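You operate a simulated robot arm through the tools that you are given. There is no shell and no other tool. Be economical: measure what you need, move in short steps, check, and stop when the job is done.

You run a simulated robot arm. Do the job below in one go: nothing can be reset, and whatever is moved stays where it is left.

Task
Press the air button two times.

Only the result counts: the job must be done as asked and must still hold three seconds after the hand-in. Knocking over, shifting, dropping, spilling or breaking anything else fails it.

Robot
A 6-joint arm with a two-finger parallel gripper, fixed in place. Base frame: the origin is at the foot of the arm, x ahead of it, y to its left, z up. Readings come in mm, degrees, newtons and seconds.
With the tool pointing down near the work surface it reaches from about 180 to 640 mm from the base axis. Its first joint turns from -66.0 to 66.0 degrees. Payload 2.9 kg.
Tool frame: the origin (TCP) lies between the finger pads and is the grasp point; the fingertips stand 30 mm ahead of it; z points along the fingers, y is the line along which they close. The gripper opens to 110 mm. The fingers are 20 mm wide and 10 mm thick; the gripper's body (48 by 112 mm) begins 55 mm behind the TCP.
Orientation is told as [roll, pitch, yaw] about the base's x, y, z axes, in that order, counted from this pose: with the fingers straight down and closing along the base's y, the tool's x points along the base's -x, its y along +y and its z along -z.

Tools
- The arm moves only by the tool step_arm. Its argument "steps" is a list that holds one entry, the list of rows, each a list of 7 numbers: the shift along the tool's x, y, z in mm, then the turn, a rotation vector about the tool's x, y, z in degrees, then the closure, from 0 (fully open) to 1 (shut). In form: [[[dx, dy, dz, wx, wy, wz, jaw], ...]]. A call has 1 to 8 rows; each row shifts and turns the commanded pose from where the row before left it, along the tool's axes as they then stand. Rows are played at 5 a second. More than 50 mm and 8.6 degrees between two rows, or a gripper value outside its range, and nothing of the call is played. A pose out of reach is approached as far as the arm can. The call stops where the force on the tool passes 40 N (or 10 N more than at its start, if that is more) or the arm is blocked; 0.2 s more then pass. The fingers move at their own pace (about 108 mm/s each) and stop on an object; they squeeze with about 36 N. The grip force told is the motor's: it shows also when the fingers shut on nothing. Time passes only in rows, and 0.2 s behind the last, so rows that do not move let the fingers close. It gives the time, the measured TCP pose, the force on the tool (base axes), the opening and the grip force at its end, in the units of the frame above (readings bear some noise).
- Cameras (640 x 400 px; columns grow to the right, rows downward): "scene" is fixed at [47.5, 419.3, 1373.9]; the picture's right is [-0.94, -0.33, 0.00], its down [-0.23, 0.64, -0.73] and it looks along [0.24, -0.69, -0.68] (base axes); focal length 333 px, centre (320, 200). "wrist" rides on the gripper at [-36, 0, -57] in the tool frame; the picture's right is [0.00, -1.00, 0.00], its down [0.97, 0.00, -0.24] and it looks along [0.24, 0.00, 0.97] (tool axes); focal length 218 px, centre (320, 200).
- camera(camera): a new picture of that camera. No time passes.
- point_at(camera, pixels): for up to 12 pixels [column, row] of the newest picture of that camera ("zoom" is the newest enlarged one), the place [x, y, z] in the base frame of the surface seen there, good to about 2 mm. No time passes.
- enlarge(camera, box): a new picture of the part [left, top, right, bottom] of that camera's present view, enlarged. No time passes.
- finish_job(): hands the job in; it is judged then, once.

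Go step by step. Measure first, check grasps and placings, and put right what went wrong. The budget is 60 turns and 26 pictures, counting those below and the enlarged ones. Unless the task says otherwise, let go and move clear before handing in, and close with one line.

The tools are called after ">>>" by a JSON object that holds its "op" and its "data". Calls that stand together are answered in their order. step_arm: Moves the arm, as the interface text tells. Its arguments: {"type":"object","properties":{"steps":{"type":"array","items":{"type":"array","items":{"type":"array","items":{"type":"number"}}}}},"required":["steps"]} The other tools are called the same way: camera (camera) takes a picture; point_at (camera, pixels) gives the place of the surface under pixels of a picture; enlarge (camera, box) takes an enlarged picture of a part of a camera's view; finish_job () hands the job in.

At the start:

```text
t: 0.0
position: [393.4, -234.5, 876.0]
ee_rot: [0.1, 0.0, 0.0]
ft_force: [0.2, 0.8, -0.1]
finger_gap: 110.2
grip_force: 0.1
```

scene: 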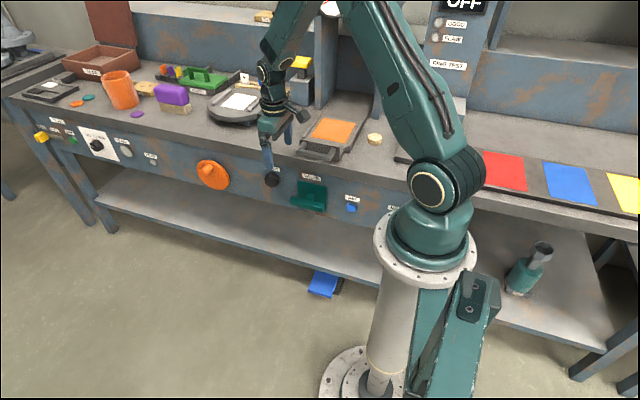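
wrist: 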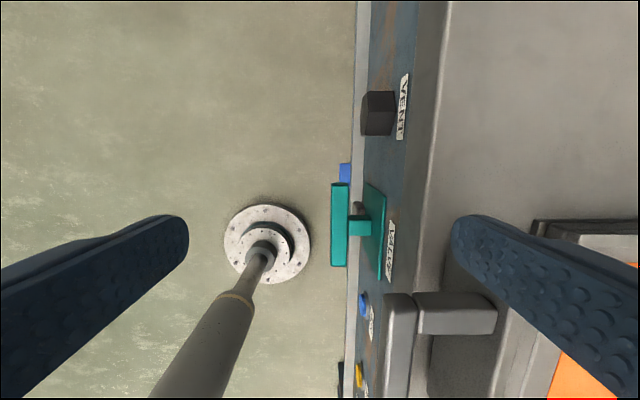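

The front panel carries several labelled controls; the blue one near scene (351,208) may be "AIR". I'll enlarge to read the labels.

>>> {"op": "enlarge", "data": {"camera": "scene", "box": [240, 150, 420, 230]}}

>>> {"op": "enlarge", "data": {"camera": "scene", "box": [20, 100, 200, 190]}}

>>> {"op": "enlarge", "data": {"camera": "wrist", "box": [320, 270, 440, 400]}}

```text
3.56 times, centred on (330, 190) of scene
```

zoom: 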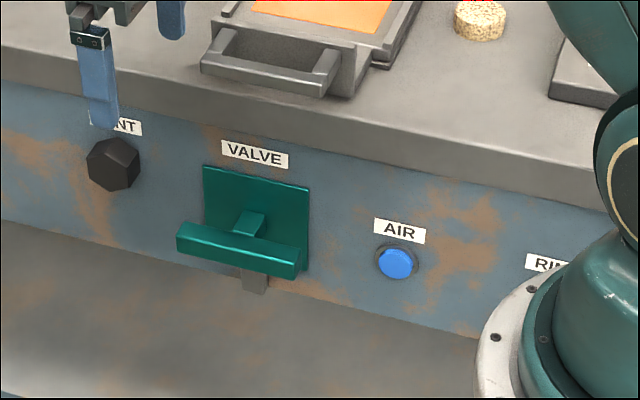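

```text
3.56 times, centred on (110, 145) of scene
```

zoom: 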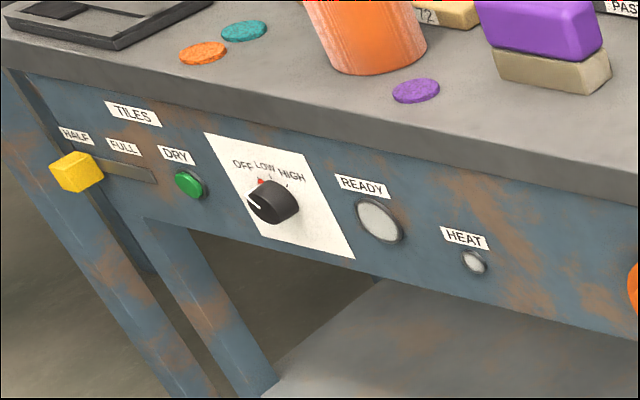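

```text
3.08 times, centred on (380, 335) of wrist
```

zoom: 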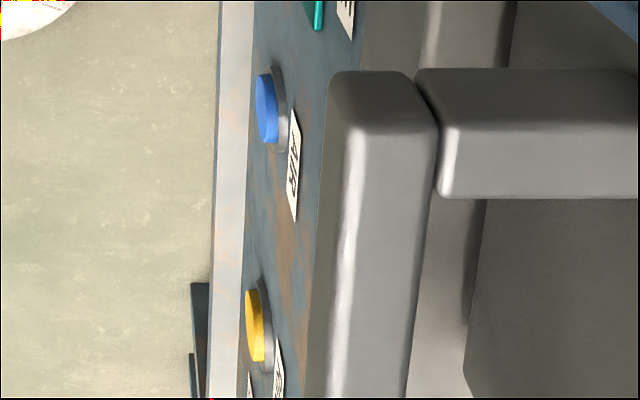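

The blue button under "AIR" is at scene (351.6,207.7). I'll measure it, the panel around it, and its neighbours.

>>> {"op": "point_at", "data": {"camera": "scene", "pixels": [[351.6, 207.7], [353, 209], [340, 203], [366, 215], [352, 218], [352, 199], [322, 208], [291, 200], [326, 189], [330, 160], [345, 186], [305, 152]]}}

>>> {"op": "point_at", "data": {"camera": "wrist", "pixels": [[364, 305], [362, 300], [372, 300], [361, 376], [400, 320], [455, 315], [392, 300]]}}

```text
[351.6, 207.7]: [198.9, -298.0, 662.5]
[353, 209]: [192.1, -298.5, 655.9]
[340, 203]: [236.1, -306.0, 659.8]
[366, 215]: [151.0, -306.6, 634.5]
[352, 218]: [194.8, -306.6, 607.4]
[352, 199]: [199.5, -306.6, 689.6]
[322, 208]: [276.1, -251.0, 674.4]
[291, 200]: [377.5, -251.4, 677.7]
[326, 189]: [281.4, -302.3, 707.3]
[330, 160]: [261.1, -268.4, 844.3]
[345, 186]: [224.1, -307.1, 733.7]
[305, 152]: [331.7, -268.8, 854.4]
```

```text
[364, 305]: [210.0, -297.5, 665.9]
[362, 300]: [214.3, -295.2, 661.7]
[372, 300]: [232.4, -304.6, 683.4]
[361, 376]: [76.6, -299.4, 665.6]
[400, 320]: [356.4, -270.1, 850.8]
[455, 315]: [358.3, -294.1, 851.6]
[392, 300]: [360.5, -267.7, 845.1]
```

The button cap centre is about (198,-297,661), and the panel is a plane at y≈-306.6 facing +y. Next I'll measure the bench edge above it, since I plan a tilted approach, and refine the button outline.

>>> {"op": "enlarge", "data": {"camera": "scene", "box": [331, 170, 379, 220]}}

>>> {"op": "point_at", "data": {"camera": "scene", "pixels": [[360, 190], [360, 186], [360, 182], [360, 178], [360, 174], [360, 170], [360, 165], [345, 207], [358, 209], [349, 213], [353, 203]]}}

>>> {"op": "step_arm", "data": {"steps": [[[0, 20, -30, 0, 0, 0, 0], [0, 20, -30, 0, 0, 0, 1], [0, 0, 0, 0, 0, 0, 1], [0, 0, 0, 0, 0, 0, 1]]]}}

```text
8.00 times, centred on (355, 195) of scene
```

zoom: 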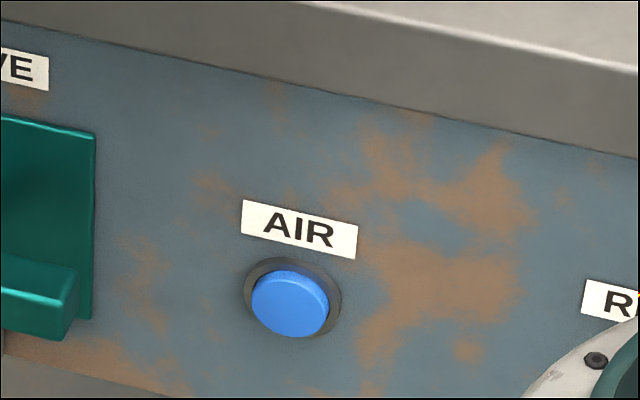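

```text
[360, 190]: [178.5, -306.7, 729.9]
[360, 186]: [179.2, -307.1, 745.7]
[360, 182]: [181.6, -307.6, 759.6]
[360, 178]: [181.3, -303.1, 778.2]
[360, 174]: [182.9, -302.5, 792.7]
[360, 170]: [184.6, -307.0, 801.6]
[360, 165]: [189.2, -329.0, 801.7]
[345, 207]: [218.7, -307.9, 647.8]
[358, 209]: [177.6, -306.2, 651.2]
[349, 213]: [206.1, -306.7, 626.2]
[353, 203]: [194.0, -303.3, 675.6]
```

```text
t: 1.0
position: [392.5, -194.2, 936.7]
ee_rot: [0.0, 0.0, 0.0]
ft_force: [-0.2, 1.0, 0.2]
finger_gap: 0.1
grip_force: 36.0
```

The bench edge is nearly flush with the panel (y≈-302 above z≈765), so a tilted approach is clear. I'll yaw the closed gripper by -90° and then start tilting.

>>> {"op": "step_arm", "data": {"steps": [[[0, 0, 0, 0, 0, 8.5, 1], [0, 0, 0, 0, 0, 8.5, 1], [0, 0, 0, 0, 0, 8.5, 1], [0, 0, 0, 0, 0, 8.5, 1], [0, 0, 0, 0, 0, 8.5, 1], [0, 0, 0, 0, 0, 8.5, 1], [0, 0, 0, 0, 0, 8.5, 1], [0, 0, 0, 0, 0, 8.5, 1]]]}}

>>> {"op": "step_arm", "data": {"steps": [[[0, 0, 0, 0, 0, 8, 1], [0, 0, 0, 0, 0, 8, 1], [0, 0, 0, 0, 0, 6, 1], [0, -40, 0, 0, 0, 0, 1], [0, -40, 0, 0, 0, 0, 1], [0, -40, 0, 0, 0, 0, 1], [0, -40, 0, 0, 0, 0, 1], [0, -32, 0, 0, 0, 0, 1]]]}}

```text
t: 2.8
position: [393.8, -193.8, 935.6]
ee_rot: [0.0, 0.0, -68.1]
ft_force: [0.5, -0.1, 0.8]
finger_gap: 0.0
grip_force: 36.0
```

```text
t: 4.6
position: [204.2, -192.4, 934.6]
ee_rot: [0.1, 0.0, -90.0]
ft_force: [0.3, 0.5, -0.4]
finger_gap: 0.0
grip_force: 36.2
```

The yaw is done and the TCP is at (204,-192,935). Now I'll tilt toward the panel about tool y.

>>> {"op": "step_arm", "data": {"steps": [[[0, 0, 0, 0, -8.5, 0, 1], [0, 0, 0, 0, -8.5, 0, 1], [0, 0, 0, 0, -8.5, 0, 1], [0, 0, 0, 0, -8.5, 0, 1], [0, 0, 0, 0, -8.5, 0, 1], [0, 0, 0, 0, -8.5, 0, 1], [0, 0, 0, 0, -9e-09, 0, 1]]]}}

```text
t: 6.2
position: [253.0, -214.8, 946.7]
ee_rot: [0.0, -51.1, -90.2]
ft_force: [-0.7, -0.4, 0.5]
finger_gap: 0.1
grip_force: 36.1
out of reach, approached as far as the arm can: row 2, 3, 4, 5, 6
```

Tilt 51° was reached in orientation, but the position drifted because the wrist is too close to the base. I'll back off to about 34° tilt and see where it settles.

>>> {"op": "step_arm", "data": {"steps": [[[0, 0, 0, 0, 8.5, 0, 1], [0, 0, 0, 0, 8.5, 0, 1], [0, 0, 0, 0, 0, 0, 1]]]}}

```text
t: 7.0
position: [250.8, -214.0, 944.9]
ee_rot: [0.1, -33.8, -89.9]
ft_force: [0.0, 0.5, 0.1]
finger_gap: 0.1
grip_force: 36.2
```

The tilt is now 34° at (251,-214,945), which is reachable. I'll shift to x≈199 and descend in front of the panel, stopping about 37 mm short of the button.

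>>> {"op": "step_arm", "data": {"steps": [[[21.9, 0, 38.7, 0, 0, 0, 1], [21.9, 0, 38.7, 0, 0, 0, 1], [21.9, -17, 38.7, 0, 0, 0, 1], [21.9, -17, 38.7, 0, 0, 0, 1], [21.9, -18, 38.7, 0, 0, 0, 1], [0, 0, 0, 0, 0, 0, 1]]]}}

```text
t: 8.4
position: [200.1, -231.9, 721.5]
ee_rot: [0.0, -34.0, -90.2]
ft_force: [-0.2, 0.6, 0.7]
finger_gap: 0.2
grip_force: 36.1
```

Everything tracks well. I'll finish the descent to button height, about 22 mm short of the cap, and look.

>>> {"op": "step_arm", "data": {"steps": [[[4.5, 0, 22.6, 0, 0, 0, 1], [4.5, 0, 22.6, 0, 0, 0, 1], [0, 0, 0, 0, 0, 0, 1]]]}}

>>> {"op": "enlarge", "data": {"camera": "scene", "box": [310, 160, 390, 220]}}

>>> {"op": "camera", "data": {"camera": "wrist"}}

```text
t: 9.2
position: [199.1, -251.7, 679.1]
ee_rot: [-0.1, -34.1, -90.0]
ft_force: [-0.4, 0.1, 1.1]
finger_gap: 0.1
grip_force: 35.4
```

```text
6.67 times, centred on (350, 190) of scene
```

zoom: 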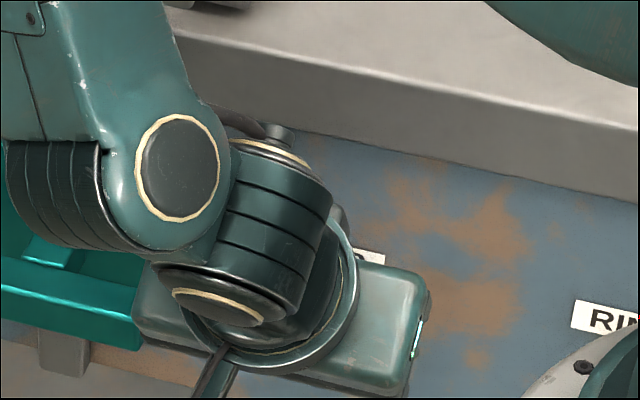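

```text
18 pictures are left
```

wrist: 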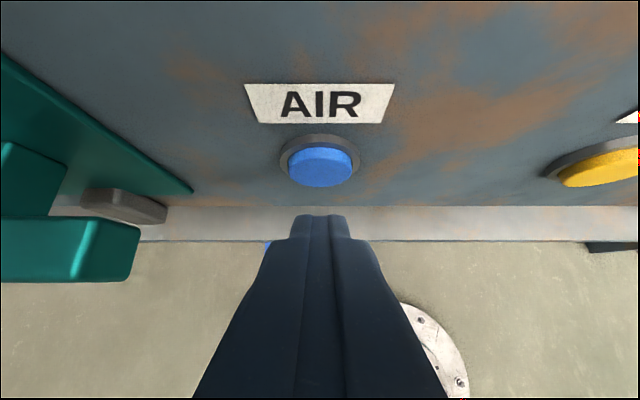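

The wrist view shows the fingers aligned with the blue button at (320,167), and the valve handle off to the left. I'll check their exact places.

>>> {"op": "point_at", "data": {"camera": "wrist", "pixels": [[320, 175], [300, 175], [340, 175], [320, 184], [320, 160], [320, 152], [130, 235], [132, 275], [160, 215], [320, 220]]}}

```text
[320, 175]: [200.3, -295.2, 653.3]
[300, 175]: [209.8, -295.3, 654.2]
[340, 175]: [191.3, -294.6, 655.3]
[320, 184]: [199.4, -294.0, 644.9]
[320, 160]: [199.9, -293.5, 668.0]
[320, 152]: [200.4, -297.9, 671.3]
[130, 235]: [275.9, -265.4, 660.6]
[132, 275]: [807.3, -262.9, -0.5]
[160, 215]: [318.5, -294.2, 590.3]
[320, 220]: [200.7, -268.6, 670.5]
```

The cap face is at (200,-295,657) and the fingertip is lined up about 18 mm short. I'll advance along -y, slowly near contact.

>>> {"op": "step_arm", "data": {"steps": [[[-5.8, 0, 3.9, 0, 0, 0, 1], [-5.8, 0, 3.9, 0, 0, 0, 1], [-1.66, 0, 1.12, 0, 0, 0, 1], [-1.66, 0, 1.12, 0, 0, 0, 1], [0, 0, 0, 0, 0, 0, 1]]]}}

>>> {"op": "enlarge", "data": {"camera": "wrist", "box": [240, 80, 400, 280]}}

```text
t: 10.4
position: [199.8, -267.2, 681.8]
ee_rot: [0.0, -33.9, -89.9]
ft_force: [-0.1, 0.3, 0.1]
finger_gap: 0.2
grip_force: 35.7
```

```text
2.00 times, centred on (320, 180) of wrist
```

zoom: 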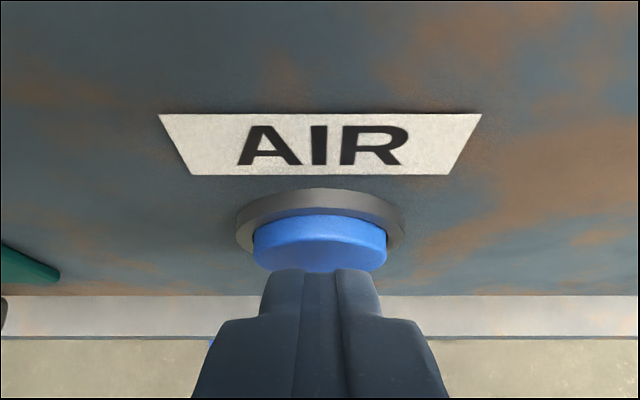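

There is no contact force yet and the tip is just in front of the cap. I'll advance in 1 mm rows until force shows.

>>> {"op": "step_arm", "data": {"steps": [[[-0.83, 0, 0.56, 0, 0, 0, 1], [-0.83, 0, 0.56, 0, 0, 0, 1], [-0.83, 0, 0.56, 0, 0, 0, 1], [-0.83, 0, 0.56, 0, 0, 0, 1], [0, 0, 0, 0, 0, 0, 1]]]}}

```text
t: 11.6
position: [199.8, -272.8, 681.9]
ee_rot: [-0.1, -34.0, -90.2]
ft_force: [0.5, 1.1, -1.5]
finger_gap: 0.4
grip_force: 36.3
```

There is still little force at y=-272.8, so I'll continue.

>>> {"op": "step_arm", "data": {"steps": [[[-0.83, 0, 0.56, 0, 0, 0, 1], [-0.83, 0, 0.56, 0, 0, 0, 1], [-0.83, 0, 0.56, 0, 0, 0, 1], [0, 0, 0, 0, 0, 0, 1]]]}}

>>> {"op": "enlarge", "data": {"camera": "wrist", "box": [240, 80, 400, 280]}}

```text
t: 12.6
position: [199.8, -275.5, 682.4]
ee_rot: [0.0, -34.0, -90.0]
ft_force: [1.1, 5.1, 0.2]
finger_gap: 0.0
grip_force: 35.5
```

```text
2.00 times, centred on (320, 180) of wrist
```

zoom: 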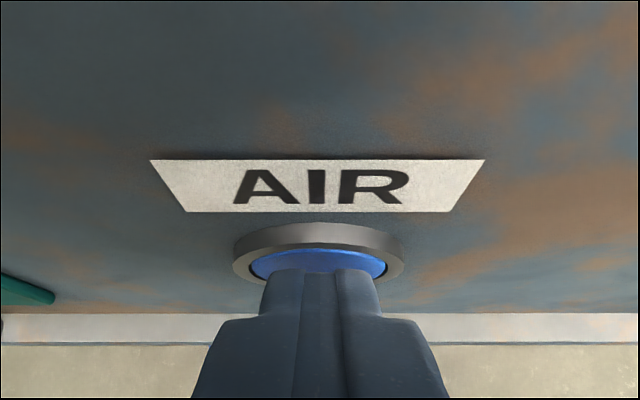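

The cap is sinking into its rim with 5 N on the tool. I'll push on until it bottoms (force rise).

>>> {"op": "step_arm", "data": {"steps": [[[-0.83, 0, 0.56, 0, 0, 0, 1], [-0.83, 0, 0.56, 0, 0, 0, 1], [0, 0, 0, 0, 0, 0, 1]]]}}

>>> {"op": "enlarge", "data": {"camera": "wrist", "box": [240, 80, 400, 280]}}

```text
t: 13.4
position: [199.4, -276.3, 681.5]
ee_rot: [-0.2, -33.9, -90.0]
ft_force: [-2.6, 12.4, 1.4]
finger_gap: 0.0
grip_force: 36.5
```

```text
2.00 times, centred on (320, 180) of wrist
```

zoom: 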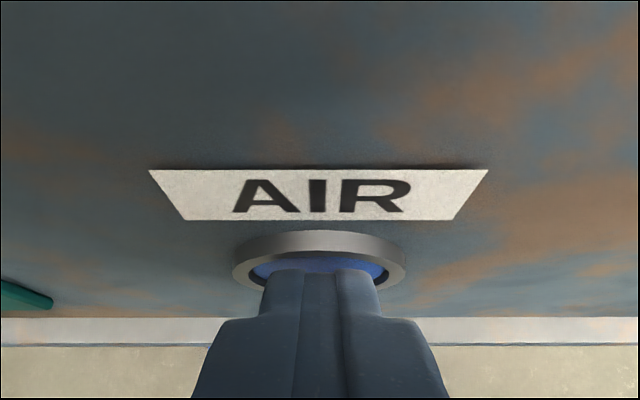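

Force rose to 12 N while motion lagged, so the button is near its stop. I'll push 1.5 mm more to make sure.

>>> {"op": "step_arm", "data": {"steps": [[[-1.24, 0, 0.84, 0, 0, 0, 1], [0, 0, 0, 0, 0, 0, 1]]]}}

```text
t: 14.0
position: [199.4, -278.4, 680.8]
ee_rot: [0.0, -34.0, -90.0]
ft_force: [-0.9, 18.5, 2.7]
finger_gap: 0.1
grip_force: 36.2
```

Force is now 18.5 N and climbing at about 4 N/mm. I'll push 2 mm more and check the cap.

>>> {"op": "step_arm", "data": {"steps": [[[-0.83, 0, 0.56, 0, 0, 0, 1], [-0.83, 0, 0.56, 0, 0, 0, 1], [0, 0, 0, 0, 0, 0, 1]]]}}

>>> {"op": "enlarge", "data": {"camera": "wrist", "box": [280, 160, 360, 260]}}

```text
t: 14.8
position: [199.7, -279.7, 680.1]
ee_rot: [0.1, -33.8, -90.1]
ft_force: [2.4, 36.7, 13.2]
finger_gap: 0.0
grip_force: 35.9
```

```text
4.00 times, centred on (320, 210) of wrist
```

zoom: 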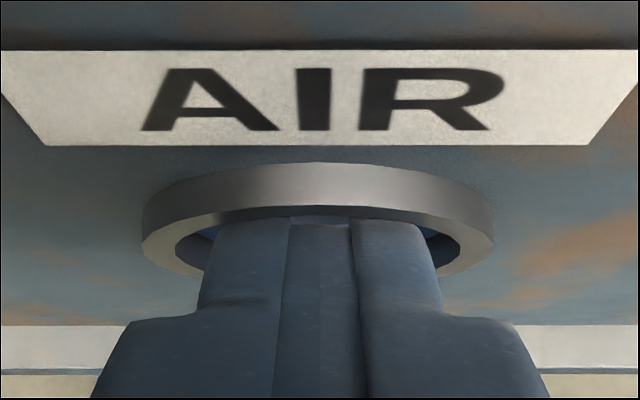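

The force jumped to 37 N, so the cap is fully in. That is press one; now I'll retreat 18 mm and check that it springs back.

>>> {"op": "step_arm", "data": {"steps": [[[4.97, 0, -3.35, 0, 0, 0, 1], [4.97, 0, -3.35, 0, 0, 0, 1], [4.97, 0, -3.35, 0, 0, 0, 1], [0, 0, 0, 0, 0, 0, 1], [0, 0, 0, 0, 0, 0, 1]]]}}

>>> {"op": "enlarge", "data": {"camera": "wrist", "box": [240, 80, 400, 280]}}

```text
t: 16.0
position: [199.8, -262.6, 681.6]
ee_rot: [0.1, -33.9, -89.9]
ft_force: [-0.2, 0.1, 0.3]
finger_gap: 0.0
grip_force: 36.0
```

```text
2.00 times, centred on (320, 180) of wrist
```

zoom: 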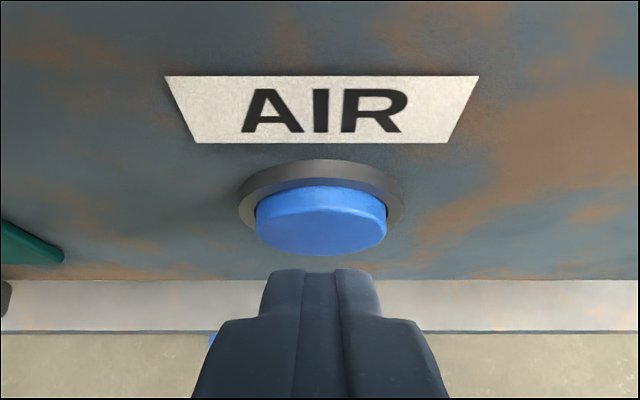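

The cap sprang back fully and the force is zero. Now the second press, advancing the same way.

>>> {"op": "step_arm", "data": {"steps": [[[-4.97, 0, 3.35, 0, 0, 0, 1], [-4.14, 0, 2.8, 0, 0, 0, 1], [-1.66, 0, 1.12, 0, 0, 0, 1], [-1.66, 0, 1.12, 0, 0, 0, 1], [-0.83, 0, 0.56, 0, 0, 0, 1], [-0.83, 0, 0.56, 0, 0, 0, 1], [0, 0, 0, 0, 0, 0, 1]]]}}

```text
t: 17.6
position: [199.3, -278.5, 681.0]
ee_rot: [-0.1, -33.9, -90.0]
ft_force: [1.2, 20.0, 2.8]
finger_gap: 0.0
grip_force: 36.2
```

The reading is 20 N at y=-278.5. I'll push the last 2 mm to the stop as before.

>>> {"op": "step_arm", "data": {"steps": [[[-0.83, 0, 0.56, 0, 0, 0, 1], [-0.83, 0, 0.56, 0, 0, 0, 1], [0, 0, 0, 0, 0, 0, 1]]]}}

```text
t: 18.5
position: [198.7, -277.7, 679.5]
ee_rot: [-0.1, -33.3, -90.1]
ft_force: [0.5, 15.0, -5.7]
finger_gap: 0.0
grip_force: 36.2
stopped in row 3: the force on the tool passed its limit (the readings are from after the stop); the commanded pose is now the measured one
```

The force passed 40 N at the stop, so the second press bottomed out. I'll retreat and check.

>>> {"op": "step_arm", "data": {"steps": [[[4.97, 0, -3.35, 0, 0, 0, 1], [8.3, 0, -5.6, 0, 0, 0, 1], [16.6, 0, -11.2, 0, 0, 0, 1], [0, 0, 0, 0, 0, 0, 1], [0, 0, 0, 0, 0, 0, 1]]]}}

>>> {"op": "camera", "data": {"camera": "wrist"}}

>>> {"op": "camera", "data": {"camera": "scene"}}

```text
t: 19.7
position: [199.1, -243.2, 681.6]
ee_rot: [0.1, -33.5, -90.1]
ft_force: [-1.0, -0.4, 0.2]
finger_gap: 0.3
grip_force: 35.7
```

```text
12 pictures are left
```

wrist: 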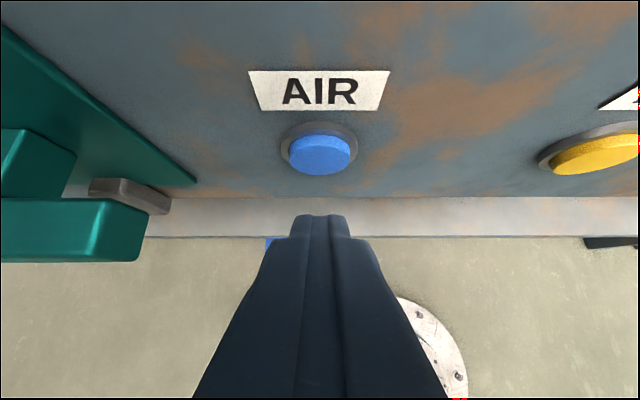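

```text
11 pictures are left
```

scene: 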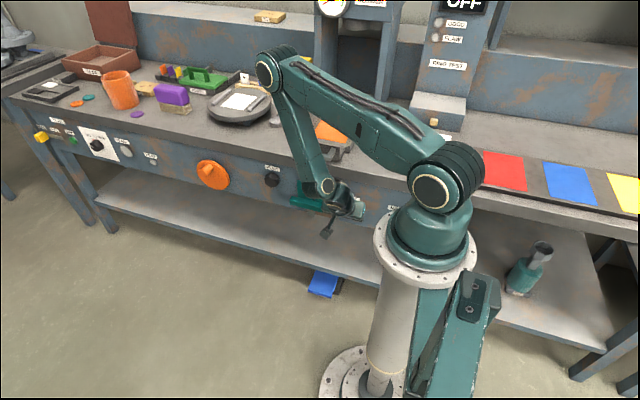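

The cap is out again, the tool is clear by about 25 mm, and the scene shows nothing else shifted. I'm handing in.

>>> {"op": "finish_job", "data": {}}

```text
The job is handed in.
```

I pressed the AIR button fully twice, it sprang back after each press, and I saw nothing else moved, though the arm hid part of the bench in the last picture.
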